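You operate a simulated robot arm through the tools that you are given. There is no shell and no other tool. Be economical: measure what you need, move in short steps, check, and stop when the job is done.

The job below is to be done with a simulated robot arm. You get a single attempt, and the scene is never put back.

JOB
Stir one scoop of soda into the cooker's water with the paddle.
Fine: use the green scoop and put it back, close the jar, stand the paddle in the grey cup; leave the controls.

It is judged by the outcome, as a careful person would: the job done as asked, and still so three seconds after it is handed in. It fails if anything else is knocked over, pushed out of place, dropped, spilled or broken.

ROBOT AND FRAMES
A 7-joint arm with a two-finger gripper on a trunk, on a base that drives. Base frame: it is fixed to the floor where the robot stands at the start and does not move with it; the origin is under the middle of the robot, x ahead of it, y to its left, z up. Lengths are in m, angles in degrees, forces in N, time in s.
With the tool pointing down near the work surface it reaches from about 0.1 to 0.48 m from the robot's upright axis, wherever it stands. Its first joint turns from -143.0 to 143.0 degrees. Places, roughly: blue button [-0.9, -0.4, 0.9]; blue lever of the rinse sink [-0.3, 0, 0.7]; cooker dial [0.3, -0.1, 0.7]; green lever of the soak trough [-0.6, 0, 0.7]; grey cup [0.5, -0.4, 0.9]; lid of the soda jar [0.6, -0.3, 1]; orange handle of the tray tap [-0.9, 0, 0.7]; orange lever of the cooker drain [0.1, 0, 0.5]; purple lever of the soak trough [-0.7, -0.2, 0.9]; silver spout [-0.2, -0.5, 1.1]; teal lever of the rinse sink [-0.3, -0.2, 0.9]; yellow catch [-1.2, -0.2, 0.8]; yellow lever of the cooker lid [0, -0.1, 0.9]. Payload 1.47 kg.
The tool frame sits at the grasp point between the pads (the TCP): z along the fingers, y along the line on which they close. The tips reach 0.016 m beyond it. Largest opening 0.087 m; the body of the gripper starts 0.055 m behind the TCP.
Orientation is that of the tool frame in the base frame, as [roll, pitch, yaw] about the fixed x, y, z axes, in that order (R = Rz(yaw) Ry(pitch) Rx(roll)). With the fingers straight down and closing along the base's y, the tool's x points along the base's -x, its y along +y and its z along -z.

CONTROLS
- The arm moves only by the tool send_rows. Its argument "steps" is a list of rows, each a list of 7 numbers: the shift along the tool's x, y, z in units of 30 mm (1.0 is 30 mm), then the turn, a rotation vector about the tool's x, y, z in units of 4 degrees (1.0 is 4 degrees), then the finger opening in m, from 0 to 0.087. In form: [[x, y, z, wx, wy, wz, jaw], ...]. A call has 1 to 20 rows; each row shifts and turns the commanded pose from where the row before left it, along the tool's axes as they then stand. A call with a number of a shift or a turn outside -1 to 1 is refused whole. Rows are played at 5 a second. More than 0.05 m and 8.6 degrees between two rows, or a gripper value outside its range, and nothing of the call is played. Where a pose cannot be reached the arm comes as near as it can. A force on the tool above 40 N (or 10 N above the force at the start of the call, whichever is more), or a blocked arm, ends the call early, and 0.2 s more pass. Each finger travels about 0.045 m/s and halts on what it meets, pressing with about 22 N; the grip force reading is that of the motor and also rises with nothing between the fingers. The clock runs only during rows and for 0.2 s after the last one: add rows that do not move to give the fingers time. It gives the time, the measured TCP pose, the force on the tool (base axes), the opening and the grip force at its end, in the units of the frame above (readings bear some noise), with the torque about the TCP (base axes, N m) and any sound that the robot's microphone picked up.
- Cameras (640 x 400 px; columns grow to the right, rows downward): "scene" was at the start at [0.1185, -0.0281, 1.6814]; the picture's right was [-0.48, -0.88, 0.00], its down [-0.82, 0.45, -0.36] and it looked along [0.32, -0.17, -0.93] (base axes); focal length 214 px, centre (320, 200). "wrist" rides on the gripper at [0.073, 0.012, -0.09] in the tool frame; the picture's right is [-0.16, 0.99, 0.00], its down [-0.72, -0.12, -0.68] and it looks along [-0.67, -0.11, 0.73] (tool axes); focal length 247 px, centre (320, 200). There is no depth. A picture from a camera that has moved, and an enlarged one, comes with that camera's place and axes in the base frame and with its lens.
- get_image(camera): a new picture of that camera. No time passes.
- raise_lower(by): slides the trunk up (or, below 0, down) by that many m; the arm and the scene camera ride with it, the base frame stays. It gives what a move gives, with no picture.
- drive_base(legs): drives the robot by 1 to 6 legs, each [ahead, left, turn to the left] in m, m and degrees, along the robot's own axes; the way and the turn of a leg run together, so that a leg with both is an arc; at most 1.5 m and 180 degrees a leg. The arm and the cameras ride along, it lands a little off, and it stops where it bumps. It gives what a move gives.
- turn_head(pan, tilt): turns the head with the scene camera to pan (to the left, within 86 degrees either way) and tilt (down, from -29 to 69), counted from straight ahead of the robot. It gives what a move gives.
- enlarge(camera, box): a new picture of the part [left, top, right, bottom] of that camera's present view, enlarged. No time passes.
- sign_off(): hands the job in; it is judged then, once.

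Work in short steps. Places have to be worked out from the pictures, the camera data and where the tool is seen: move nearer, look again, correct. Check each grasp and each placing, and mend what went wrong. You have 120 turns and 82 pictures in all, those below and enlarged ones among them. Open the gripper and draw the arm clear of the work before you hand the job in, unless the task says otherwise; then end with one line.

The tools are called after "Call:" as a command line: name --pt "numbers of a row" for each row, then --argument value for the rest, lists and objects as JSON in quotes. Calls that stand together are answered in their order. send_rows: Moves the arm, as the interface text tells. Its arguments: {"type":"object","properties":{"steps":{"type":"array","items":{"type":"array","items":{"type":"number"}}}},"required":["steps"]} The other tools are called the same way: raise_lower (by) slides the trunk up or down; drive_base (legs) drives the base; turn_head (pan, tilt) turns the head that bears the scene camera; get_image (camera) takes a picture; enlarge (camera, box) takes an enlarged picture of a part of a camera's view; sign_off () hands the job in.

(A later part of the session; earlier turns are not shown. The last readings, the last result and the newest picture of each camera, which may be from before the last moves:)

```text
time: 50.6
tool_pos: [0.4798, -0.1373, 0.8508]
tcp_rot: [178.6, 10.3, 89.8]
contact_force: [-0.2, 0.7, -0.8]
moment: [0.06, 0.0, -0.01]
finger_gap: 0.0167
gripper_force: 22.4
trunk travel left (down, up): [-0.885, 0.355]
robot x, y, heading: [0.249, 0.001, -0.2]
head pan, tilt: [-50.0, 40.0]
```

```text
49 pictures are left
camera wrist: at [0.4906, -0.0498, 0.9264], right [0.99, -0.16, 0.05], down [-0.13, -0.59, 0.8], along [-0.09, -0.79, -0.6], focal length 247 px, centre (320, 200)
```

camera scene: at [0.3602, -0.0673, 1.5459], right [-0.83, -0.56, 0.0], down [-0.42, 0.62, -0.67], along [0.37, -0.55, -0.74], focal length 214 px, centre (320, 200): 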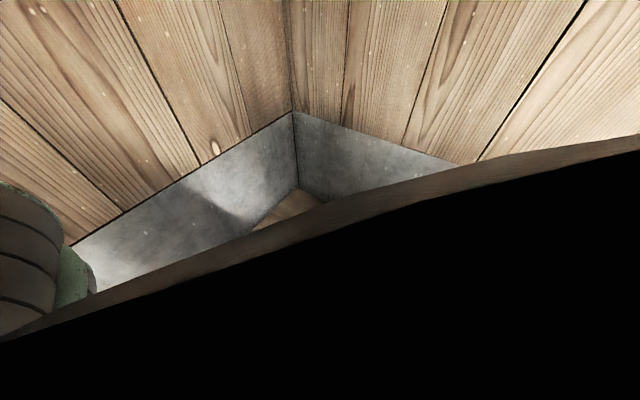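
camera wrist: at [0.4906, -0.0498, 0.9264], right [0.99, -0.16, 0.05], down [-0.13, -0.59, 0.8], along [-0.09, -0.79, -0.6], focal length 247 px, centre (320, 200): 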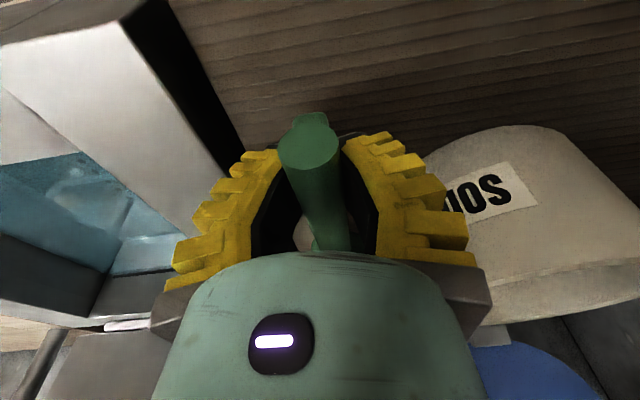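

Good grip now: gap 0.0167 and the bowl peeks level behind the fingers. I lift to z≈0.97 and look at the jar once more for its exact rim and soda level.

Call:
send_rows --pt "-0.18 0 -0.98 0 0 0 0" --pt "-0.18 0 -0.98 0 0 0 0" --pt "-0.18 0 -0.98 0 0 0 0" --pt "-0.18 0 -0.98 0 0 0 0" --pt "0 0 0 0 0 0 0"

Call:
get_image --camera "wrist"

Call:
enlarge --camera "wrist" --box '[340, 40, 600, 260]'

```text
time: 51.8
tool_pos: [0.4782, -0.1388, 0.9723]
tcp_rot: [178.7, 10.3, 89.8]
contact_force: [0.4, 0.1, 0.0]
moment: [0.01, -0.01, 0.03]
finger_gap: 0.0166
gripper_force: 22.1
trunk travel left (down, up): [-0.885, 0.355]
robot x, y, heading: [0.2485, -0.0013, -0.1]
head pan, tilt: [-50.0, 40.0]
```

```text
48 pictures are left
camera wrist: at [0.4887, -0.0511, 1.0475], right [0.99, -0.16, 0.05], down [-0.13, -0.59, 0.8], along [-0.09, -0.79, -0.6], focal length 247 px, centre (320, 200)
```

wrist: 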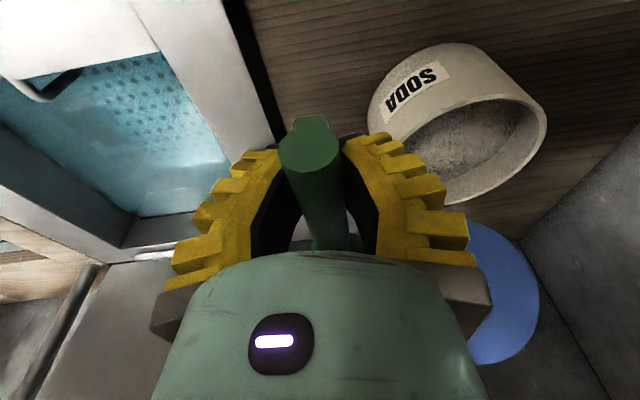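

```text
1.82 times, centred on (470, 150) of wrist
camera zoom: at [0.4887, -0.0511, 1.0475], right [0.99, -0.16, 0.05], down [-0.13, -0.59, 0.8], along [-0.09, -0.79, -0.6], focal length 449 px, centre (47, 291)
```

zoom: 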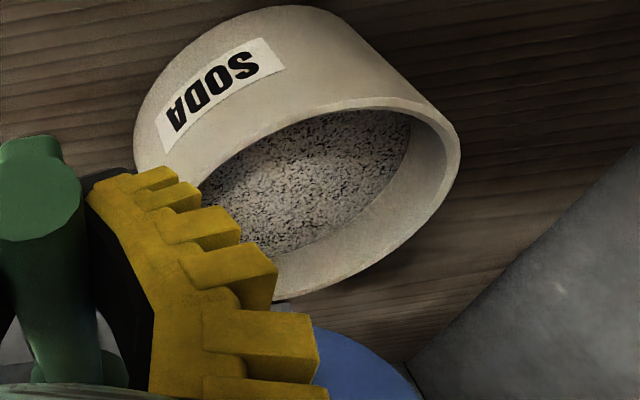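

Refined: jar rim z≈0.897, outer radius ≈0.064, centre ≈(0.59, -0.224), soda level ≈0.88. I move the bowl over the jar and tilt it 40° bowl-down, keeping the bowl in place.

Call:
send_rows --pt "0.21 0.93 -0.04 0 0 0 0" --pt "0.21 0.93 -0.04 0 0 0 0" --pt "0.21 0.93 -0.04 0 0 0 0" --pt "0.21 0.93 -0.04 0 0 0 0" --pt "0 0 0 0 0 0 0"

Call:
send_rows --pt "-0.057 0 -0.257 0 1 0 0" --pt "-0.057 0 -0.257 0 1 0 0" --pt "-0.057 0 -0.257 0 1 0 0" --pt "-0.057 0 -0.257 0 1 0 0" --pt "-0.057 0 -0.257 0 1 0 0" --pt "-0.057 0 -0.257 0 1 0 0" --pt "-0.057 0 -0.257 0 1 0 0" --pt "-0.057 0 -0.257 0 1 0 0" --pt "-0.057 0 -0.257 0 1 0 0" --pt "-0.057 0 -0.257 0 1 0 0" --pt "0 0 0 0 0 0 0"

Call:
get_image --camera "wrist"

```text
time: 53.0
tool_pos: [0.5903, -0.1151, 0.975]
tcp_rot: [178.1, 10.7, 88.0]
contact_force: [0.1, -0.9, -0.6]
moment: [0.01, 0.0, -0.01]
finger_gap: 0.0166
gripper_force: 21.8
trunk travel left (down, up): [-0.885, 0.355]
robot x, y, heading: [0.2474, 0.0014, 0.0]
head pan, tilt: [-50.0, 40.0]
```

```text
time: 55.4
tool_pos: [0.5968, -0.1355, 1.039]
tcp_rot: [177.1, -25.1, 93.0]
contact_force: [0.6, -0.9, -1.0]
moment: [0.04, 0.0, 0.0]
finger_gap: 0.0168
gripper_force: 21.4
out of reach, approached as far as the arm can: row 5, 6
trunk travel left (down, up): [-0.885, 0.355]
robot x, y, heading: [0.2487, -0.0002, -0.1]
head pan, tilt: [-50.0, 40.0]
```

```text
46 pictures are left
camera wrist: at [0.6031, -0.1077, 1.1523], right [0.99, -0.11, -0.02], down [-0.1, -0.95, 0.3], along [-0.05, -0.3, -0.95], focal length 247 px, centre (320, 200)
```

wrist: 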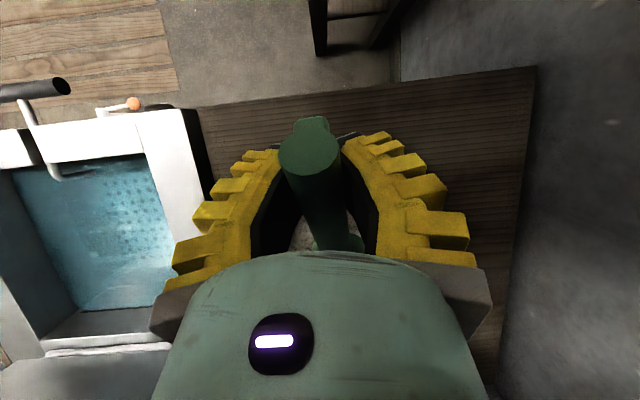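

At 35° tilt the bowl should be at about (0.602, -0.228, 0.973). I shift 12 mm in -x and lower vertically toward the soda, watching the force.

Call:
send_rows --pt "-0.21 -0.2 0.45 0 0 0 0" --pt "-0.42 -0.2 0.9 0 0 0 0" --pt "-0.42 0 0.9 0 0 0 0" --pt "0 0 0 0 0 0 0"

Call:
get_image --camera "wrist"

```text
time: 56.4
tool_pos: [0.5861, -0.1371, 0.9637]
tcp_rot: [177.2, -25.0, 93.0]
contact_force: [0.1, 0.4, -0.4]
moment: [0.04, -0.01, 0.03]
finger_gap: 0.0166
gripper_force: 22.2
trunk travel left (down, up): [-0.885, 0.355]
robot x, y, heading: [0.2443, -0.0024, -0.2]
head pan, tilt: [-50.0, 40.0]
```

```text
45 pictures are left
camera wrist: at [0.5922, -0.1084, 1.076], right [0.99, -0.11, -0.02], down [-0.1, -0.95, 0.31], along [-0.05, -0.3, -0.95], focal length 247 px, centre (320, 200)
```

wrist: 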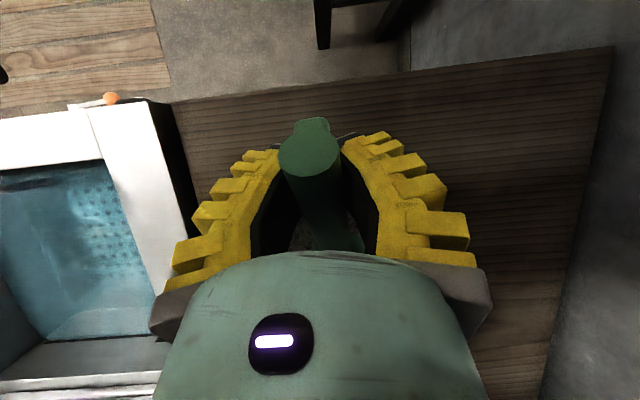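

No contact yet (bowl reference ≈0.898). I lower another 34 mm into the soda.

Call:
send_rows --pt "-0.24 0 0.52 0 0 0 0" --pt "-0.24 0 0.52 0 0 0 0" --pt "0 0 0 0 0 0 0"

```text
time: 57.2
tool_pos: [0.5873, -0.1352, 0.9299]
tcp_rot: [177.0, -25.0, 93.0]
contact_force: [0.5, -0.6, -1.4]
moment: [0.02, -0.03, -0.01]
finger_gap: 0.0167
gripper_force: 21.8
trunk travel left (down, up): [-0.885, 0.355]
robot x, y, heading: [0.2435, -0.0016, -0.3]
head pan, tilt: [-50.0, 40.0]
```

The bowl should now be in the soda. I push it slightly forward (-y), then level it while lifting it out.

Call:
send_rows --pt "-0.23 0 -0.1 0 0 0 0" --pt "-0.23 0 -0.1 0 0 0 0" --pt "0.206 0 -0.103 0 -1 0 0" --pt "0.18 0 -0.113 0 -1 0 0" --pt "0.154 0 -0.123 0 -1 0 0" --pt "0.127 0 -0.13 0 -1 0 0" --pt "0.1 0 -0.135 0 -1 0 0" --pt "0.072 0 -0.138 0 -1 0 0" --pt "0.044 0 -0.14 0 -1 0 0" --pt "0.017 0 -0.14 0 -1 0 0" --pt "-0.013 0 -0.137 0 -1 0 0" --pt "0 0 0 0 0 0 0"

Call:
get_image --camera "wrist"

```text
time: 59.8
tool_pos: [0.5869, -0.1302, 0.9714]
tcp_rot: [177.2, 11.0, 91.2]
contact_force: [-0.6, 0.6, -0.4]
moment: [0.04, -0.01, -0.01]
finger_gap: 0.0168
gripper_force: 21.5
trunk travel left (down, up): [-0.885, 0.355]
robot x, y, heading: [0.2467, -0.0017, -0.2]
head pan, tilt: [-50.0, 40.0]
```

```text
44 pictures are left
camera wrist: at [0.5932, -0.0417, 1.0456], right [0.99, -0.13, 0.08], down [-0.14, -0.58, 0.8], along [-0.06, -0.8, -0.6], focal length 247 px, centre (320, 200)
```

wrist: 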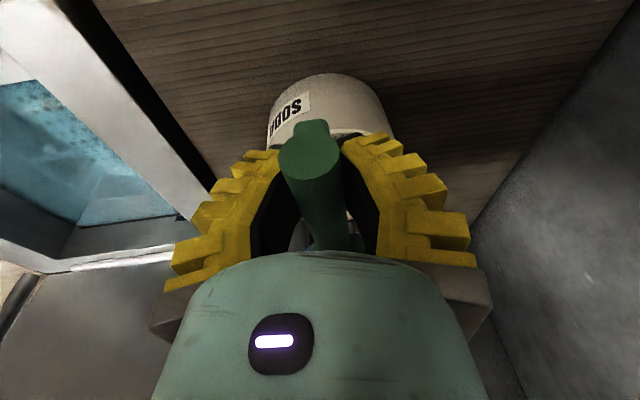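

Call:
enlarge --camera "wrist" --box '[260, 170, 400, 270]'

```text
4.00 times, centred on (330, 220) of wrist
camera zoom: at [0.5932, -0.0417, 1.0456], right [0.99, -0.13, 0.08], down [-0.14, -0.58, 0.8], along [-0.06, -0.8, -0.6], focal length 988 px, centre (280, 120)
```

zoom: 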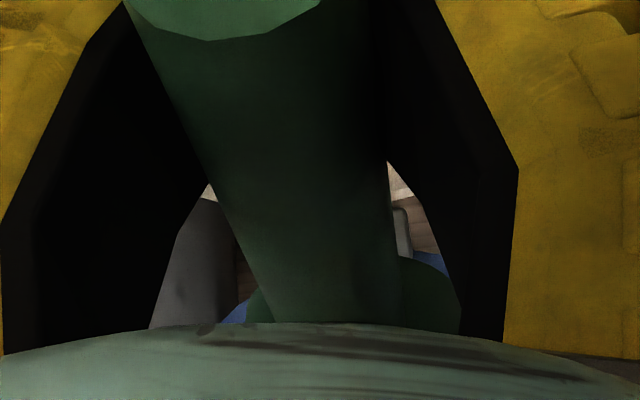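

The fill can't be seen from the wrist. I raise the scoop level into the region the head camera can see and check it there.

Call:
send_rows --pt "-0.25 -0.06 -0.41 0 0 0 0" --pt "-0.5 -0.13 -0.82 0 0 0 0" --pt "-0.5 -0.13 -0.82 0 0 0 0" --pt "-0.5 -0.13 -0.82 0 0 0 0" --pt "-0.5 -0.13 -0.82 0 0 0 0" --pt "-0.5 -0.13 -0.82 0 0 0 0" --pt "-0.5 -0.13 -0.82 0 0 0 0" --pt "-0.25 -0.06 -0.41 0 0 0 0" --pt "0 0 0 0 0 0 0"

Call:
get_image --camera "scene"

```text
time: 61.8
tool_pos: [0.5785, -0.1493, 1.0211]
tcp_rot: [177.2, 11.0, 91.2]
contact_force: [0.6, -0.2, 0.2]
moment: [0.07, -0.02, 0.0]
finger_gap: 0.0059
gripper_force: 21.9
out of reach, approached as far as the arm can: row 3, 4, 5, 6, 7, 8
trunk travel left (down, up): [-0.885, 0.355]
robot x, y, heading: [0.2484, -0.0015, -0.1]
head pan, tilt: [-50.0, 40.0]
```

```text
42 pictures are left
camera scene: at [0.3634, -0.0723, 1.5568], right [-0.83, -0.56, 0.0], down [-0.36, 0.54, -0.76], along [0.42, -0.63, -0.65], focal length 214 px, centre (320, 200)
```

scene: 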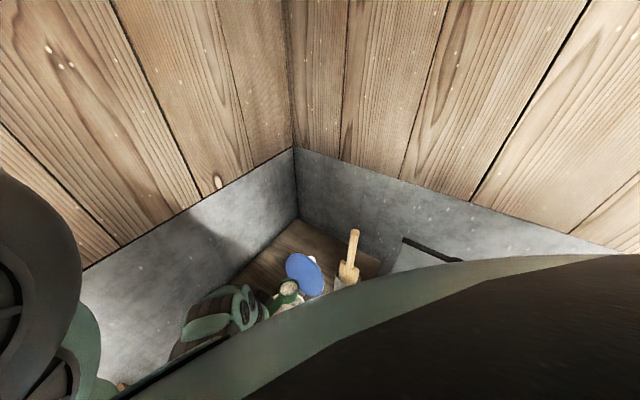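

The gap changed to 0.006: the handle slipped inside the fingers. The scene camera now sees the scoop; I enlarge.

Call:
enlarge --camera "scene" --box '[220, 230, 380, 330]'

Call:
get_image --camera "wrist"

```text
4.00 times, centred on (300, 280) of scene
camera zoom: at [0.3634, -0.0723, 1.5568], right [-0.83, -0.56, 0.0], down [-0.36, 0.54, -0.76], along [0.42, -0.63, -0.65], focal length 858 px, centre (400, -120)
```

zoom: 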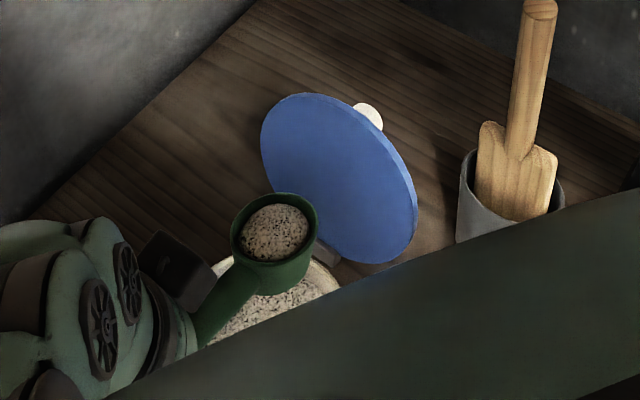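

```text
40 pictures are left
camera wrist: at [0.5848, -0.0607, 1.096], right [0.99, -0.13, 0.08], down [-0.14, -0.59, 0.8], along [-0.06, -0.8, -0.6], focal length 247 px, centre (320, 200)
```

wrist: 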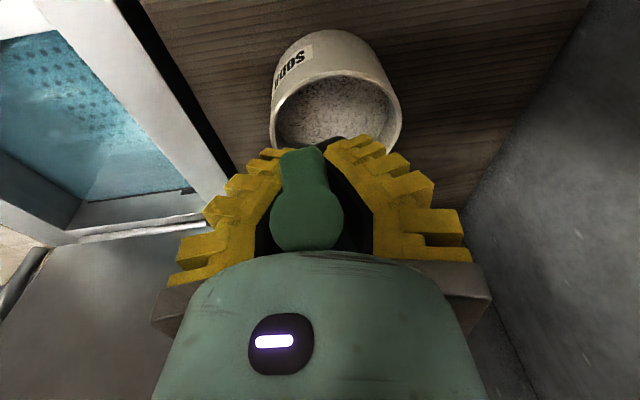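

The scoop is full and level, so the load is fine. Now I drive back 0.33 m so that the cooker lies ahead-right of me in comfortable reach, then look at the tub.

Call:
drive_base --legs '[[-0.33, 0, 0]]'

Call:
get_image --camera "scene"

Call:
get_image --camera "wrist"

```text
time: 64.0
tool_pos: [0.2472, -0.1476, 1.0212]
tcp_rot: [177.2, 11.1, 91.1]
contact_force: [-0.1, -0.1, -0.8]
moment: [0.02, 0.02, 0.04]
finger_gap: 0.006
gripper_force: 22.0
trunk travel left (down, up): [-0.885, 0.355]
robot x, y, heading: [-0.0831, 0.0035, -0.2]
head pan, tilt: [-50.0, 40.0]
```

```text
39 pictures are left
camera scene: at [0.0319, -0.0712, 1.5568], right [-0.83, -0.56, 0.0], down [-0.36, 0.54, -0.76], along [0.42, -0.63, -0.65], focal length 214 px, centre (320, 200)
```

scene: 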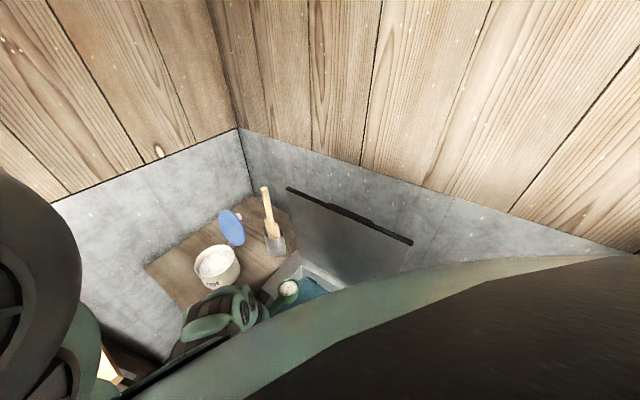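

```text
38 pictures are left
camera wrist: at [0.2532, -0.0595, 1.096], right [0.99, -0.13, 0.08], down [-0.14, -0.59, 0.8], along [-0.06, -0.8, -0.6], focal length 247 px, centre (320, 200)
```

wrist: 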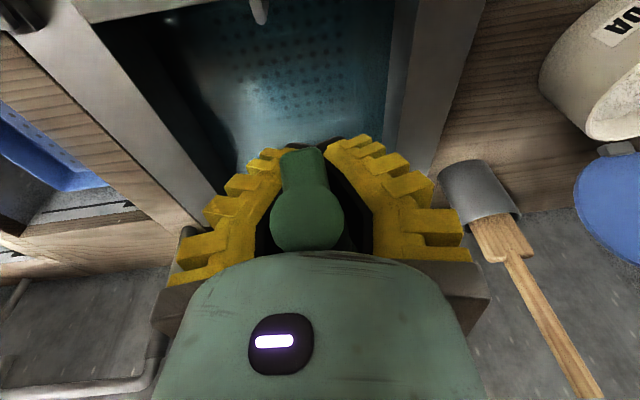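

The bowl hangs over the tub (x≈0.04–0.35). To pour I roll the tool about the handle with the fingertips turning toward +x, staying at z≈1.02 well above the lid lever; first shift 3.5 cm in +x and roll 48°.

Call:
send_rows --pt "0 0.58 0 0 0 0 0" --pt "0 0.58 0 0 0 0 0" --pt "0 0 0 -1 0 0 0" --pt "0 0 0 -1 0 0 0" --pt "0 0 0 -1 0 0 0" --pt "0 0 0 -1 0 0 0" --pt "0 0 0 -1 0 0 0" --pt "0 0 0 -1 0 0 0" --pt "0 0 0 0 0 0 0"

Call:
get_image --camera "scene"

```text
time: 66.0
tool_pos: [0.2816, -0.1468, 1.0229]
tcp_rot: [153.2, 11.0, 91.2]
contact_force: [0.7, 0.4, -0.1]
moment: [0.05, 0.02, 0.01]
finger_gap: 0.0059
gripper_force: 22.4
trunk travel left (down, up): [-0.885, 0.355]
robot x, y, heading: [-0.0847, 0.0041, -0.1]
head pan, tilt: [-50.0, 40.0]
```

```text
37 pictures are left
camera scene: at [0.0319, -0.0711, 1.5566], right [-0.83, -0.56, 0.0], down [-0.36, 0.54, -0.76], along [0.42, -0.63, -0.65], focal length 214 px, centre (320, 200)
```

scene: 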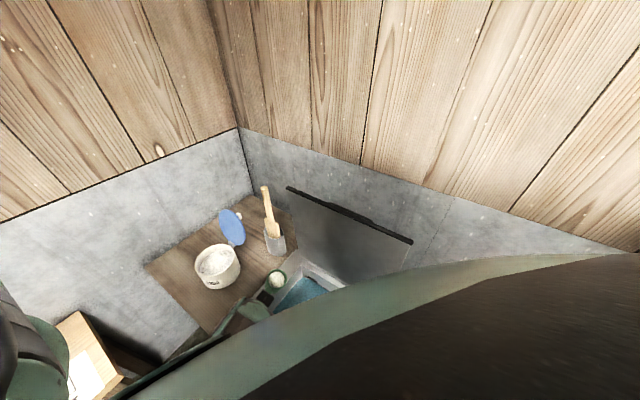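

Rolling works and the load is still inside. I continue to about 80° and check.

Call:
send_rows --pt "0 0 0 -1 0 0 0" --pt "0 0 0 -1 0 0 0" --pt "0 0 0 -1 0 0 0" --pt "0 0 0 -1 0 0 0" --pt "0 0 0 -1 0 0 0" --pt "0 0 0 -1 0 0 0" --pt "0 0 0 -1 0 0 0" --pt "0 0 0 -1 0 0 0" --pt "0 0 0 -1 0 0 0" --pt "0 0 0 -1 0 0 0" --pt "0 0 0 -1 0 0 0" --pt "0 0 0 -1 0 0 0" --pt "0 0 0 -1 0 0 0" --pt "0 0 0 -1 0 0 0"

Call:
enlarge --camera "scene" --box '[180, 180, 380, 330]'

```text
time: 69.0
tool_pos: [0.2807, -0.1467, 1.0223]
tcp_rot: [97.2, 11.0, 91.3]
contact_force: [0.3, -0.4, -0.6]
moment: [0.03, 0.0, -0.02]
finger_gap: 0.0059
gripper_force: 21.2
trunk travel left (down, up): [-0.885, 0.355]
robot x, y, heading: [-0.0857, 0.0024, -0.3]
head pan, tilt: [-50.0, 40.0]
```

```text
2.67 times, centred on (280, 255) of scene
camera zoom: at [0.0319, -0.0713, 1.5572], right [-0.83, -0.56, 0.0], down [-0.36, 0.54, -0.76], along [0.43, -0.63, -0.65], focal length 572 px, centre (427, 53)
```

zoom: 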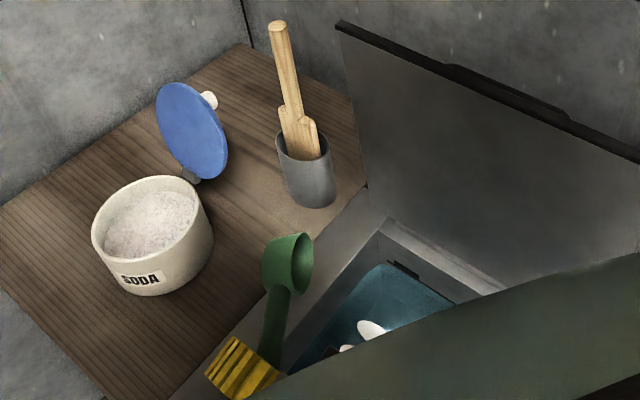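

The soda has slid out and white clumps show in the water. I roll a bit further to empty the bowl fully, and check.

Call:
send_rows --pt "0 0 0 -1 0 0 0" --pt "0 0 0 -1 0 0 0" --pt "0 0 0 -1 0 0 0" --pt "0 0 0 -1 0 0 0" --pt "0 0 0 -1 0 0 0" --pt "0 0 0 -1 0 0 0" --pt "0 0 0 -1 0 0 0" --pt "0 0 0 -1 0 0 0" --pt "0 0 0 0 0 0 0" --pt "0 0 0 0 0 0 0" --pt "0 0 0 0 0 0 0"

Call:
enlarge --camera "scene" --box '[180, 180, 380, 330]'

```text
time: 71.3
tool_pos: [0.2854, -0.1279, 1.0543]
tcp_rot: [79.0, 10.8, 91.8]
contact_force: [-0.7, -0.6, 0.2]
moment: [-0.01, 0.01, -0.02]
finger_gap: 0.006
gripper_force: 22.7
out of reach, approached as far as the arm can: row 3, 4, 5, 6, 7, 8
trunk travel left (down, up): [-0.885, 0.355]
robot x, y, heading: [-0.0862, 0.0022, -0.2]
head pan, tilt: [-50.0, 40.0]
```

```text
2.67 times, centred on (280, 255) of scene
camera zoom: at [0.0321, -0.0715, 1.5578], right [-0.83, -0.56, 0.0], down [-0.36, 0.53, -0.77], along [0.43, -0.64, -0.64], focal length 572 px, centre (427, 53)
```

zoom: 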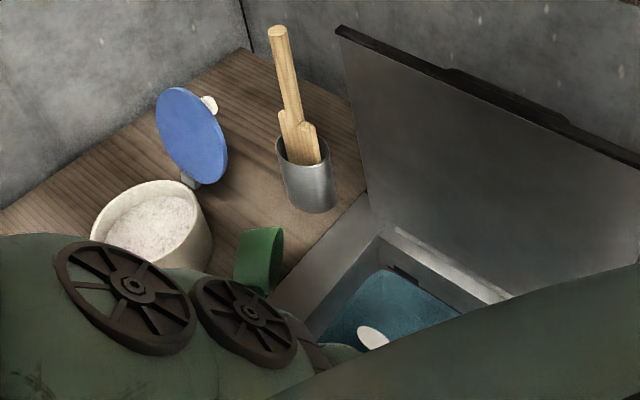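

Emptied; table and rim look clean. I roll the tool back upright.

Call:
send_rows --pt "0 0 0 1 0 0 0" --pt "0 0 0 1 0 0 0" --pt "0 0 0 1 0 0 0" --pt "0 0 0 1 0 0 0" --pt "0 0 0 1 0 0 0" --pt "0 0 0 1 0 0 0" --pt "0 0 0 1 0 0 0" --pt "0 0 0 1 0 0 0" --pt "0 0 0 1 0 0 0" --pt "0 0 0 1 0 0 0" --pt "0 0 0 1 0 0 0" --pt "0 0 0 1 0 0 0" --pt "0 0 0 1 0 0 0" --pt "0 0 0 1 0 0 0" --pt "0 0 0 1 0 0 0" --pt "0 0 0 1 0 0 0" --pt "0 0 0 1 0 0 0" --pt "0 0 0 1 0 0 0" --pt "0 0 0 1 0 0 0" --pt "0 0 0 1 0 0 0"

Call:
send_rows --pt "0 0 0 1 0 0 0" --pt "0 0 0 1 0 0 0" --pt "0 0 0 1 0 0 0" --pt "0 0 0 1 0 0 0" --pt "0 0 0 1 0 0 0" --pt "0 0 0 0 0 0.3 0"

```text
time: 75.5
tool_pos: [0.2723, -0.1437, 1.0551]
tcp_rot: [98.5, 10.5, 91.6]
contact_force: [-0.7, 0.7, -0.1]
moment: [0.04, 0.01, 0.05]
finger_gap: 0.0061
gripper_force: 21.7
out of reach, approached as far as the arm can: row 5, 6, 7, 8, 9, 10, 11, 12, 13, 14, 15, 16, 17, 18, 19, 20
trunk travel left (down, up): [-0.885, 0.355]
robot x, y, heading: [-0.0866, -0.0015, -0.3]
head pan, tilt: [-50.0, 40.0]
```

```text
time: 77.0
tool_pos: [0.2711, -0.1443, 1.0539]
tcp_rot: [98.4, 9.2, 91.4]
contact_force: [0.8, -0.4, -0.3]
moment: [0.02, 0.03, 0.0]
finger_gap: 0.006
gripper_force: 21.9
out of reach, approached as far as the arm can: row 1, 2, 3, 4, 5
trunk travel left (down, up): [-0.885, 0.355]
robot x, y, heading: [-0.0841, -0.0006, -0.2]
head pan, tilt: [-50.0, 40.0]
```

The raised pose blocks the roll; I lower 3.3 cm to the earlier good pose and roll back.

Call:
send_rows --pt "0.1 -0.55 0 0 0 0 0" --pt "0.1 -0.55 0.2 0 0 0 0" --pt "0 0 0 0 0 0 0" --pt "0 0 0 1 0 0 0" --pt "0 0 0 1 0 0 0" --pt "0 0 0 1 0 0 0" --pt "0 0 0 1 0 0 0" --pt "0 0 0 1 0 0 0" --pt "0 0 0 1 0 0 0" --pt "0 0 0 1 0 0 0" --pt "0 0 0 1 0 0 0" --pt "0 0 0 1 0 0 0" --pt "0 0 0 1 0 0 0" --pt "0 0 0 1 0 0 0" --pt "0 0 0 1 0 0 0" --pt "0 0 0 1 0 0 0" --pt "0 0 0 1 0 0 0" --pt "0 0 0 1 0 0 0" --pt "0 0 0 1 0 0 0" --pt "0 0 0 1 0 0 0"

```text
time: 81.2
tool_pos: [0.2674, -0.1525, 1.0229]
tcp_rot: [106.5, 9.3, 91.4]
contact_force: [0.6, 0.2, -0.1]
moment: [0.04, -0.01, -0.01]
finger_gap: 0.006
gripper_force: 22.1
out of reach, approached as far as the arm can: row 5, 6, 7, 8, 9, 10, 11, 12, 13, 14, 15, 16, 17, 18, 19, 20
trunk travel left (down, up): [-0.885, 0.355]
robot x, y, heading: [-0.0852, -0.0007, -0.1]
head pan, tilt: [-50.0, 40.0]
```

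Call:
send_rows --pt "0.1 -0.4 0.5 0 0 0 0" --pt "0.1 -0.4 0.5 0 0 0 0" --pt "0 0 0 1 0 0 0" --pt "0 0 0 1 0 0 0" --pt "0 0 0 1 0 0 0" --pt "0 0 0 1 0 0 0" --pt "0 0 0 1 0 0 0" --pt "0 0 0 1 0 0 0"

```text
time: 83.0
tool_pos: [0.2778, -0.1761, 0.9934]
tcp_rot: [114.4, 9.3, 91.6]
contact_force: [-0.5, -0.1, 0.1]
moment: [0.01, 0.0, 0.02]
finger_gap: 0.0056
gripper_force: 21.9
out of reach, approached as far as the arm can: row 4, 5, 6, 7, 8
trunk travel left (down, up): [-0.885, 0.355]
robot x, y, heading: [-0.0849, 0.0009, -0.1]
head pan, tilt: [-50.0, 40.0]
```

The arm sits against a joint limit. I raise the trunk 0.12 and bring the tool down relative to the shoulder, which should free the wrist.

Call:
raise_lower --by 0.12

Call:
send_rows --pt "0.1 -0.8 0.3 0 0 0 0" --pt "0.1 -0.8 0.3 0 0 0 0" --pt "0 0 0 1 0 0 0" --pt "0 0 0 1 0 0 0" --pt "0 0 0 1 0 0 0" --pt "0 0 0 1 0 0 0" --pt "0 0 0 1 0 0 0" --pt "0 0 0 1 0 0 0"

Call:
get_image --camera "scene"

```text
time: 84.5
tool_pos: [0.2783, -0.1753, 1.1148]
tcp_rot: [114.5, 9.3, 91.4]
contact_force: [0.5, 0.0, 0.4]
moment: [0.03, 0.04, 0.01]
finger_gap: 0.006
gripper_force: 22.3
trunk travel left (down, up): [-1.005, 0.235]
robot x, y, heading: [-0.0845, 0.0017, -0.2]
head pan, tilt: [-50.0, 40.0]
```

```text
time: 86.2
tool_pos: [0.2757, -0.1796, 1.0627]
tcp_rot: [126.4, 9.4, 91.5]
contact_force: [-0.8, 0.1, 0.4]
moment: [0.08, -0.01, 0.05]
finger_gap: 0.0058
gripper_force: 22.1
out of reach, approached as far as the arm can: row 6, 7, 8
trunk travel left (down, up): [-1.005, 0.235]
robot x, y, heading: [-0.0849, 0.0013, -0.4]
head pan, tilt: [-50.0, 40.0]
```

```text
34 pictures are left
camera scene: at [0.0321, -0.0715, 1.6776], right [-0.83, -0.56, 0.0], down [-0.36, 0.53, -0.77], along [0.43, -0.64, -0.64], focal length 214 px, centre (320, 200)
```

scene: 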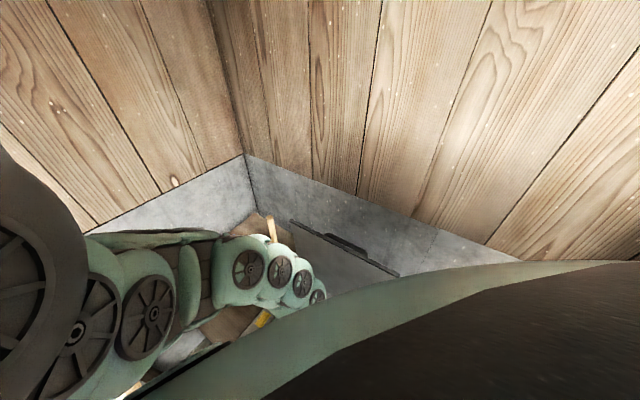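

That helped. The same again: raise the trunk 0.15, lower the tool, and continue the roll.

Call:
raise_lower --by 0.15

Call:
send_rows --pt "0 -0.6 0.6 0 0 0 0" --pt "0 -0.6 0.6 0 0 0 0" --pt "0 -0.6 0.6 0 0 0 0" --pt "0 0 0 1 0 0 0" --pt "0 0 0 1 0 0 0" --pt "0 0 0 1 0 0 0" --pt "0 0 0 1 0 0 0" --pt "0 0 0 1 0 0 0" --pt "0 0 0 1 0 0 0" --pt "0 0 0 1 0 0 0" --pt "0 0 0 1 0 0 0" --pt "0 0 0 1 0 0 0" --pt "0 0 0 1 0 0 0" --pt "0 0 0 1 0 0 0" --pt "0 0 0 1 0 0 0"

```text
time: 88.0
tool_pos: [0.2742, -0.1783, 1.2133]
tcp_rot: [126.4, 9.3, 91.4]
contact_force: [0.6, 0.5, 0.1]
moment: [0.04, -0.01, -0.02]
finger_gap: 0.0058
gripper_force: 21.9
trunk travel left (down, up): [-1.155, 0.085]
robot x, y, heading: [-0.0869, -0.0015, -0.2]
head pan, tilt: [-50.0, 40.0]
```

```text
time: 91.2
tool_pos: [0.2815, -0.1868, 1.1447]
tcp_rot: [174.4, 9.4, 91.3]
contact_force: [-0.3, -0.5, -0.3]
moment: [0.03, -0.06, 0.0]
finger_gap: 0.0063
gripper_force: 21.9
out of reach, approached as far as the arm can: row 3, 4
trunk travel left (down, up): [-1.155, 0.085]
robot x, y, heading: [-0.0868, -0.003, -0.1]
head pan, tilt: [-50.0, 40.0]
```

Upright again (roll 174°). I drive forward 0.33 m back to the table station.

Call:
drive_base --legs '[[0.33, 0, 0]]'

Call:
send_rows --pt "0.5 -0.8 0 0.5 0 0 0" --pt "0.5 -0.8 0 0.3 0 0 0" --pt "0.5 -0.8 0 0 -0.25 0 0" --pt "0 -0.8 0 0 0 0.4 0" --pt "0 -0.8 0 0 0 0 0" --pt "0 0 0 0 0 0 0"

Call:
get_image --camera "wrist"

```text
time: 93.4
tool_pos: [0.6124, -0.1852, 1.1455]
tcp_rot: [174.3, 9.2, 91.5]
contact_force: [0.4, 0.2, -1.0]
moment: [-0.01, -0.01, 0.01]
finger_gap: 0.0061
gripper_force: 21.9
trunk travel left (down, up): [-1.155, 0.085]
robot x, y, heading: [0.2476, 0.0016, 0.1]
head pan, tilt: [-50.0, 40.0]
```

```text
time: 94.8
tool_pos: [0.4919, -0.1453, 1.1301]
tcp_rot: [177.3, 10.2, 89.9]
contact_force: [0.1, -0.1, 0.0]
moment: [0.03, 0.0, 0.01]
finger_gap: 0.0058
gripper_force: 22.1
trunk travel left (down, up): [-1.155, 0.085]
robot x, y, heading: [0.2429, -0.0001, 0.1]
head pan, tilt: [-50.0, 40.0]
```

```text
33 pictures are left
camera wrist: at [0.5005, -0.058, 1.2066], right [0.99, -0.15, 0.07], down [-0.15, -0.59, 0.79], along [-0.07, -0.79, -0.61], focal length 247 px, centre (320, 200)
```

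wrist: 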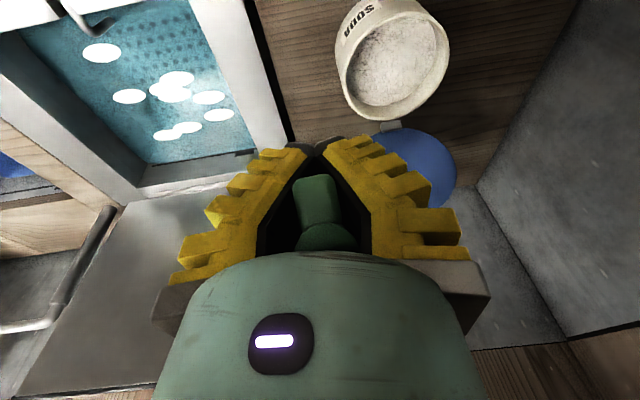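

White soda floats on the water, to be stirred. But the scoop has pitched in the fingers during the roll; I enlarge to judge its tilt before setting it down.

Call:
enlarge --camera "wrist" --box '[260, 140, 380, 260]'

Call:
get_image --camera "scene"

```text
3.33 times, centred on (320, 200) of wrist
camera zoom: at [0.5005, -0.058, 1.2066], right [0.99, -0.15, 0.07], down [-0.15, -0.59, 0.79], along [-0.07, -0.79, -0.61], focal length 823 px, centre (320, 200)
```

zoom: 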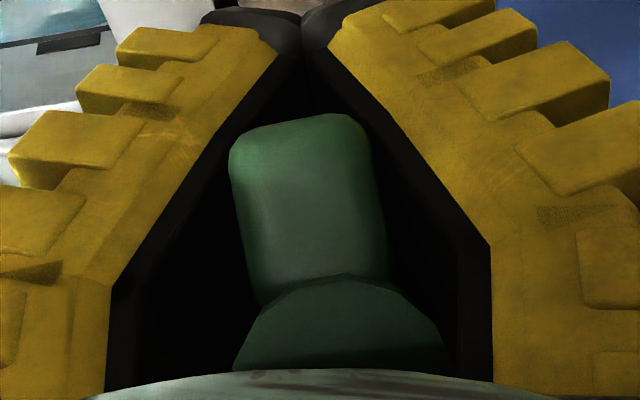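

```text
31 pictures are left
camera scene: at [0.3619, -0.0717, 1.8268], right [-0.83, -0.56, 0.0], down [-0.36, 0.54, -0.76], along [0.43, -0.63, -0.65], focal length 214 px, centre (320, 200)
```

scene: 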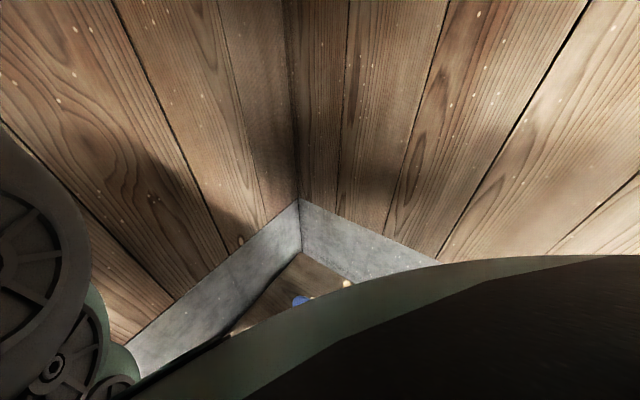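

Judging by the foot, the scoop droops about 37° bowl-down. I tilt the tool back 26° to bring it nearly level (bowl slightly low), centre x on 0.481, and lower the trunk.

Call:
send_rows --pt "0 -0.36 0 0 -1 0 0" --pt "0 0 0 0 -1 0 0" --pt "0 0 0 0 -1 0 0" --pt "0 0 0 0 -1 0 0" --pt "0 0 0 0 -1 0 0" --pt "0 0 0 0 -1 0 0" --pt "0 0 0 0 -0.5 0 0" --pt "0 0 0 0 0 0 0"

Call:
raise_lower --by -0.22

Call:
get_image --camera "wrist"

```text
time: 96.6
tool_pos: [0.4809, -0.1452, 1.1294]
tcp_rot: [176.7, 36.3, 88.4]
contact_force: [0.0, -1.2, -0.5]
moment: [0.02, 0.0, -0.03]
finger_gap: 0.006
gripper_force: 22.1
trunk travel left (down, up): [-1.155, 0.085]
robot x, y, heading: [0.2435, -0.001, -0.1]
head pan, tilt: [-50.0, 40.0]
```

```text
time: 98.9
tool_pos: [0.4806, -0.1461, 0.9109]
tcp_rot: [176.6, 36.2, 88.3]
contact_force: [0.3, 0.2, -0.2]
moment: [0.02, 0.0, 0.03]
finger_gap: 0.0058
gripper_force: 21.4
trunk travel left (down, up): [-0.935, 0.305]
robot x, y, heading: [0.2475, 0.002, -0.0]
head pan, tilt: [-50.0, 40.0]
```

```text
30 pictures are left
camera wrist: at [0.4909, -0.0341, 0.9402], right [0.98, -0.12, 0.14], down [-0.16, -0.18, 0.97], along [-0.09, -0.98, -0.2], focal length 247 px, centre (320, 200)
```

wrist: 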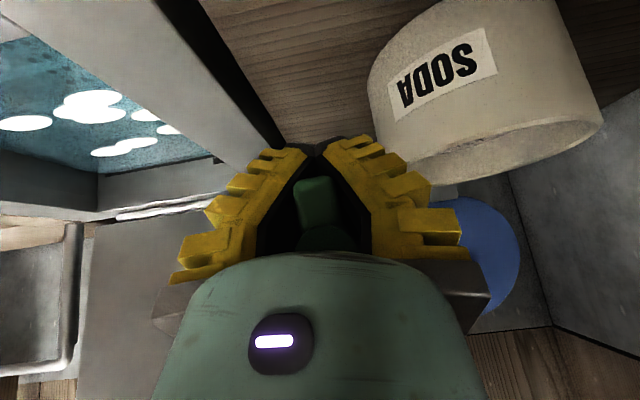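

Lower gently with the arm toward the table, watching force.

Call:
send_rows --pt "0.59 0 0.81 0 0 0 0" --pt "0.59 0 0.81 0 0 0 0" --pt "0 0 0 0 0 0 0"

Call:
send_rows --pt "0.18 0 0.24 0 0 0 0" --pt "0.12 0 0.16 0 0 0 0" --pt "0.06 0 0.08 0 0 0 0" --pt "0 0 0 0 0 0 0"

```text
time: 99.7
tool_pos: [0.4812, -0.1477, 0.8555]
tcp_rot: [176.7, 36.5, 88.4]
contact_force: [-0.5, 0.1, -0.3]
moment: [0.04, -0.01, 0.0]
finger_gap: 0.0063
gripper_force: 22.5
out of reach, approached as far as the arm can: row 2
trunk travel left (down, up): [-0.935, 0.305]
robot x, y, heading: [0.245, -0.0021, -0.1]
head pan, tilt: [-50.0, 40.0]
```

```text
time: 100.7
tool_pos: [0.4822, -0.146, 0.8536]
tcp_rot: [176.8, 36.2, 88.4]
contact_force: [0.0, 0.1, -1.4]
moment: [0.03, 0.0, 0.0]
finger_gap: 0.0059
gripper_force: 22.2
out of reach, approached as far as the arm can: row 1, 2
trunk travel left (down, up): [-0.935, 0.305]
robot x, y, heading: [0.2454, 0.0003, -0.2]
head pan, tilt: [-50.0, 40.0]
```

Reach-limited; I lower the trunk by 2.3 cm and then settle by small steps.

Call:
raise_lower --by -0.023

Call:
get_image --camera "wrist"

```text
time: 101.4
tool_pos: [0.4803, -0.1458, 0.8304]
tcp_rot: [176.7, 36.2, 88.5]
contact_force: [0.1, 0.5, -0.5]
moment: [0.02, -0.02, -0.02]
finger_gap: 0.0061
gripper_force: 22.1
trunk travel left (down, up): [-0.912, 0.328]
robot x, y, heading: [0.2431, 0.0017, 0.1]
head pan, tilt: [-50.0, 40.0]
```

```text
29 pictures are left
camera wrist: at [0.4923, -0.035, 0.8607], right [0.98, -0.12, 0.14], down [-0.16, -0.18, 0.97], along [-0.09, -0.98, -0.2], focal length 247 px, centre (320, 200)
```

wrist: 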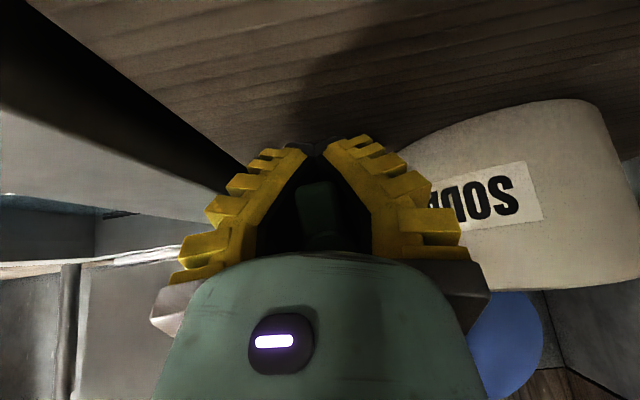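

Call:
raise_lower --by -0.006

```text
time: 102.0
tool_pos: [0.4818, -0.1468, 0.8251]
tcp_rot: [176.8, 36.2, 88.4]
contact_force: [0.4, -0.2, -0.7]
moment: [0.03, 0.0, 0.01]
finger_gap: 0.0059
gripper_force: 22.3
trunk travel left (down, up): [-0.906, 0.334]
robot x, y, heading: [0.2456, -0.0018, -0.2]
head pan, tilt: [-50.0, 40.0]
```

Call:
raise_lower --by -0.004

Call:
send_rows --pt "0 0 0 0 0 0 0.009" --pt "0 0 0 0 0 0 0.012" --pt "0 0 0 0 0 0 0.015" --pt "0 0 0 0 0 0 0.018" --pt "0 0 0 0 0 0 0.02" --pt "0 0 0 0 0 0 0.023" --pt "0 0 0 0 0 0 0.03" --pt "0 0 0 0 0 0 0.045" --pt "0 0 0 0 0 0 0.055" --pt "0 0 0 0 0 0 0.055"

Call:
get_image --camera "wrist"

```text
time: 102.5
tool_pos: [0.4815, -0.1472, 0.8215]
tcp_rot: [176.8, 36.2, 88.4]
contact_force: [-0.4, 0.0, 1.6]
moment: [-0.02, -0.01, 0.01]
finger_gap: 0.0062
gripper_force: 21.7
trunk travel left (down, up): [-0.902, 0.338]
robot x, y, heading: [0.2434, -0.0013, -0.2]
head pan, tilt: [-50.0, 40.0]
```

```text
time: 104.7
tool_pos: [0.4814, -0.1458, 0.8213]
tcp_rot: [176.8, 36.2, 88.4]
contact_force: [0.0, 0.1, 0.0]
moment: [0.0, 0.01, 0.0]
finger_gap: 0.06
gripper_force: 3.6
trunk travel left (down, up): [-0.902, 0.338]
robot x, y, heading: [0.2477, 0.0015, -0.2]
head pan, tilt: [-50.0, 40.0]
```

```text
28 pictures are left
camera wrist: at [0.4921, -0.035, 0.8507], right [0.98, -0.12, 0.14], down [-0.16, -0.18, 0.97], along [-0.09, -0.98, -0.2], focal length 247 px, centre (320, 200)
```

wrist: 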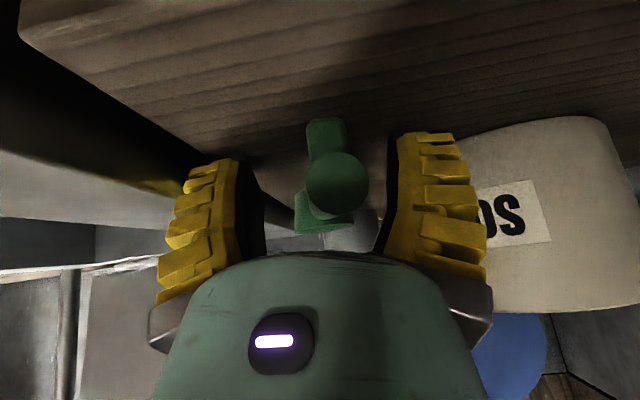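

The scoop rests on foot and bowl. I raise the trunk straight up 0.15 to clear it and check.

Call:
raise_lower --by 0.15

Call:
get_image --camera "wrist"

```text
time: 106.4
tool_pos: [0.4823, -0.1466, 0.9712]
tcp_rot: [176.9, 36.2, 88.5]
contact_force: [-1.0, -0.8, 0.9]
moment: [-0.01, 0.04, 0.0]
finger_gap: 0.0599
gripper_force: 3.8
trunk travel left (down, up): [-1.052, 0.188]
robot x, y, heading: [0.2428, 0.0003, -0.1]
head pan, tilt: [-50.0, 40.0]
```

```text
27 pictures are left
camera wrist: at [0.4922, -0.035, 1.0006], right [0.98, -0.12, 0.14], down [-0.16, -0.18, 0.97], along [-0.09, -0.98, -0.2], focal length 247 px, centre (320, 200)
```

wrist: 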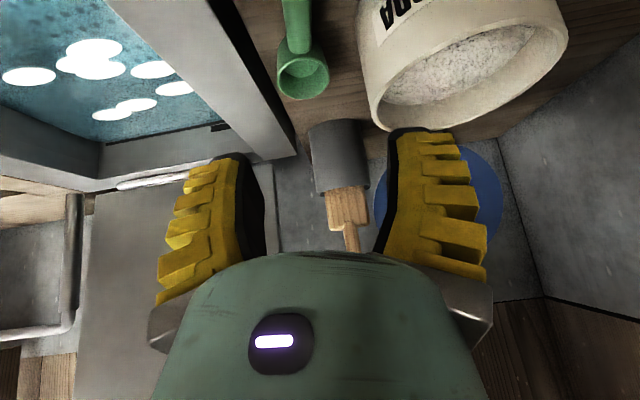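

The scoop is back where it was. Next the jar lid (hinged at y≈-0.29, leaning back to top edge ≈(-0.355, 1.03)): I raise, close the fingers and go behind it with a 20° outward tilt.

Call:
raise_lower --by 0.17

Call:
send_rows --pt "0 0 0 0 1 0 0" --pt "0 0 0 0 1 0 0" --pt "0 0 0 0 1 0 0" --pt "0 0 0 0 1 0 0" --pt "-0.8 0.326 0.29 0 0 0 0" --pt "-0.8 0.326 0.29 0 0 0 0" --pt "-0.8 0.326 0.29 0 0 0 0" --pt "-0.8 0.326 0.29 0 0 0 0" --pt "-0.8 0.326 0.29 0 0 0 0" --pt "-0.8 0.326 0.29 0 0 0 0" --pt "0 0 0 0 0 0 0"

Call:
get_image --camera "wrist"

```text
time: 108.3
tool_pos: [0.4825, -0.1459, 1.1403]
tcp_rot: [176.9, 36.2, 88.3]
contact_force: [0.2, -0.2, -0.2]
moment: [0.01, -0.02, 0.02]
finger_gap: 0.0599
gripper_force: 3.6
trunk travel left (down, up): [-1.222, 0.018]
robot x, y, heading: [0.2448, 0.004, -0.1]
head pan, tilt: [-50.0, 40.0]
```

```text
time: 110.8
tool_pos: [0.5462, -0.2846, 1.1618]
tcp_rot: [177.2, 20.3, 89.4]
contact_force: [-0.3, 1.0, 0.1]
moment: [-0.01, 0.0, 0.02]
finger_gap: 0.0
gripper_force: 21.9
out of reach, approached as far as the arm can: row 9, 10
trunk travel left (down, up): [-1.222, 0.018]
robot x, y, heading: [0.2432, -0.0014, 0.1]
head pan, tilt: [-50.0, 40.0]
```

```text
26 pictures are left
camera wrist: at [0.5554, -0.1854, 1.2214], right [0.98, -0.14, 0.1], down [-0.15, -0.44, 0.88], along [-0.08, -0.88, -0.46], focal length 247 px, centre (320, 200)
```

wrist: 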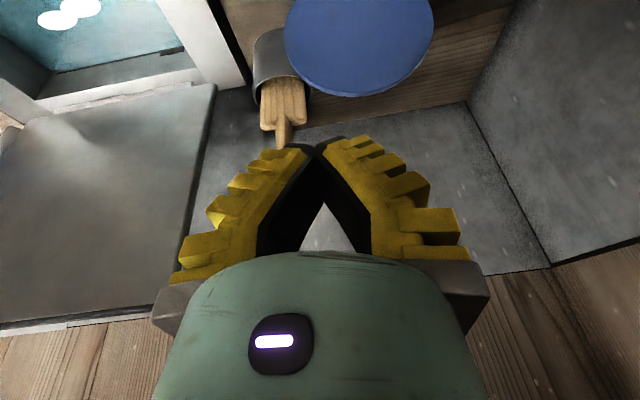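

At this trunk height I can't reach far enough. I step the trunk down while raising the tool, keeping the tool height above the lid.

Call:
raise_lower --by -0.09

Call:
send_rows --pt "-0.342 0 -0.94 0 0 0 0" --pt "-0.342 0 -0.94 0 0 0 0" --pt "-0.342 0 -0.94 0 0 0 0" --pt "0 0 0 0 0 0 0"

Call:
raise_lower --by -0.09

Call:
send_rows --pt "-0.342 0 -0.94 0 0 0 0" --pt "-0.342 0 -0.94 0 0 0 0" --pt "-0.342 0 -0.94 0 0 0 0" --pt "0 0 0 0 0 0 0"

```text
time: 112.0
tool_pos: [0.5466, -0.2862, 1.0725]
tcp_rot: [177.2, 20.2, 89.4]
contact_force: [0.4, -0.7, 0.0]
moment: [-0.02, -0.01, -0.02]
finger_gap: 0.0
gripper_force: 22.1
trunk travel left (down, up): [-1.132, 0.108]
robot x, y, heading: [0.2456, 0.0033, -0.0]
head pan, tilt: [-50.0, 40.0]
```

```text
time: 113.0
tool_pos: [0.5433, -0.2843, 1.1262]
tcp_rot: [177.0, 20.3, 89.3]
contact_force: [0.3, -1.7, -0.5]
moment: [0.08, 0.02, -0.02]
finger_gap: 0.0
gripper_force: 22.7
out of reach, approached as far as the arm can: row 1, 2, 3
trunk travel left (down, up): [-1.132, 0.108]
robot x, y, heading: [0.2468, 0.0003, -0.1]
head pan, tilt: [-50.0, 40.0]
```

```text
time: 114.2
tool_pos: [0.5427, -0.2834, 1.0355]
tcp_rot: [177.2, 20.2, 89.5]
contact_force: [0.7, -0.1, -0.3]
moment: [-0.01, 0.02, -0.01]
finger_gap: 0.0002
gripper_force: 22.0
trunk travel left (down, up): [-1.042, 0.198]
robot x, y, heading: [0.246, -0.0031, 0.1]
head pan, tilt: [-50.0, 40.0]
```

```text
time: 115.2
tool_pos: [0.5397, -0.2835, 1.0658]
tcp_rot: [177.4, 19.6, 89.5]
contact_force: [0.3, 0.4, -0.1]
moment: [-0.03, -0.02, 0.02]
finger_gap: 0.0
gripper_force: 22.2
out of reach, approached as far as the arm can: row 1, 2, 3
trunk travel left (down, up): [-1.042, 0.198]
robot x, y, heading: [0.2463, 0.0002, 0.0]
head pan, tilt: [-50.0, 40.0]
```

The sideways yaw is limiting the wrist. I turn the tool 60° about its axis to a more natural yaw and then rise.

Call:
send_rows --pt "0 0 0 0 0 -1 0" --pt "0 0 0 0 0 -1 0" --pt "0 0 0 0 0 -1 0" --pt "0 0 0 0 0 -1 0" --pt "0 0 0 0 0 -1 0" --pt "0 0 0 0 0 -1 0" --pt "0 0 0 0 0 -1 0" --pt "0 0 0 0 0 -1 0" --pt "0 0 0 0 0 -1 0" --pt "0 0 0 0 0 -1 0" --pt "0 0 0 0 0 -1 0" --pt "0 0 0 0 0 -1 0" --pt "0 0 0 0 0 -1 0" --pt "0 0 0 0 0 -1 0" --pt "0 0 0 0 0 -1 0" --pt "0 0 -1 0 0 0 0" --pt "0 0 -1 0 0 0 0" --pt "0 0 -1 0 0 0 0"

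```text
time: 119.0
tool_pos: [0.5389, -0.2827, 1.0661]
tcp_rot: [-163.8, 12.2, 151.7]
contact_force: [-0.1, 0.4, 0.1]
moment: [0.01, -0.03, -0.02]
finger_gap: 0.0
gripper_force: 21.9
out of reach, approached as far as the arm can: row 16, 17, 18
trunk travel left (down, up): [-1.042, 0.198]
robot x, y, heading: [0.2425, 0.0026, -0.1]
head pan, tilt: [-50.0, 40.0]
```

The height is just enough (tips ≈1.05 above lid top ≈1.03). I move outward over the lid's top edge to y≈-0.385.

Call:
send_rows --pt "-0.6 -0.555 0.3 0 0 0 0" --pt "-0.6 -0.555 0.3 0 0 0 0" --pt "0 0 0 0 0 0 0"

Call:
get_image --camera "scene"

```text
time: 119.8
tool_pos: [0.5551, -0.3322, 1.0654]
tcp_rot: [-163.6, 12.0, 151.9]
contact_force: [-0.2, -0.1, 0.0]
moment: [0.04, 0.02, -0.01]
finger_gap: 0.0
gripper_force: 21.5
trunk travel left (down, up): [-1.042, 0.198]
robot x, y, heading: [0.2441, 0.0014, -0.1]
head pan, tilt: [-50.0, 40.0]
```

```text
25 pictures are left
camera scene: at [0.3619, -0.0716, 1.7137], right [-0.83, -0.56, 0.0], down [-0.36, 0.54, -0.76], along [0.43, -0.63, -0.65], focal length 214 px, centre (320, 200)
```

scene: 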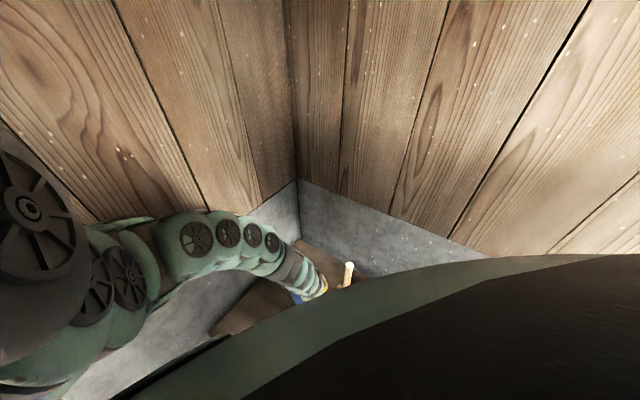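

Call:
enlarge --camera "scene" --box '[260, 240, 370, 310]'

```text
5.71 times, centred on (315, 275) of scene
camera zoom: at [0.3619, -0.0716, 1.7137], right [-0.83, -0.56, 0.0], down [-0.36, 0.54, -0.76], along [0.43, -0.63, -0.65], focal length 1226 px, centre (349, -229)
```

zoom: 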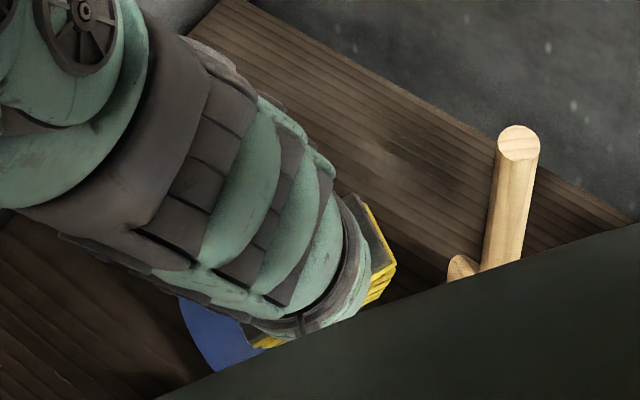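

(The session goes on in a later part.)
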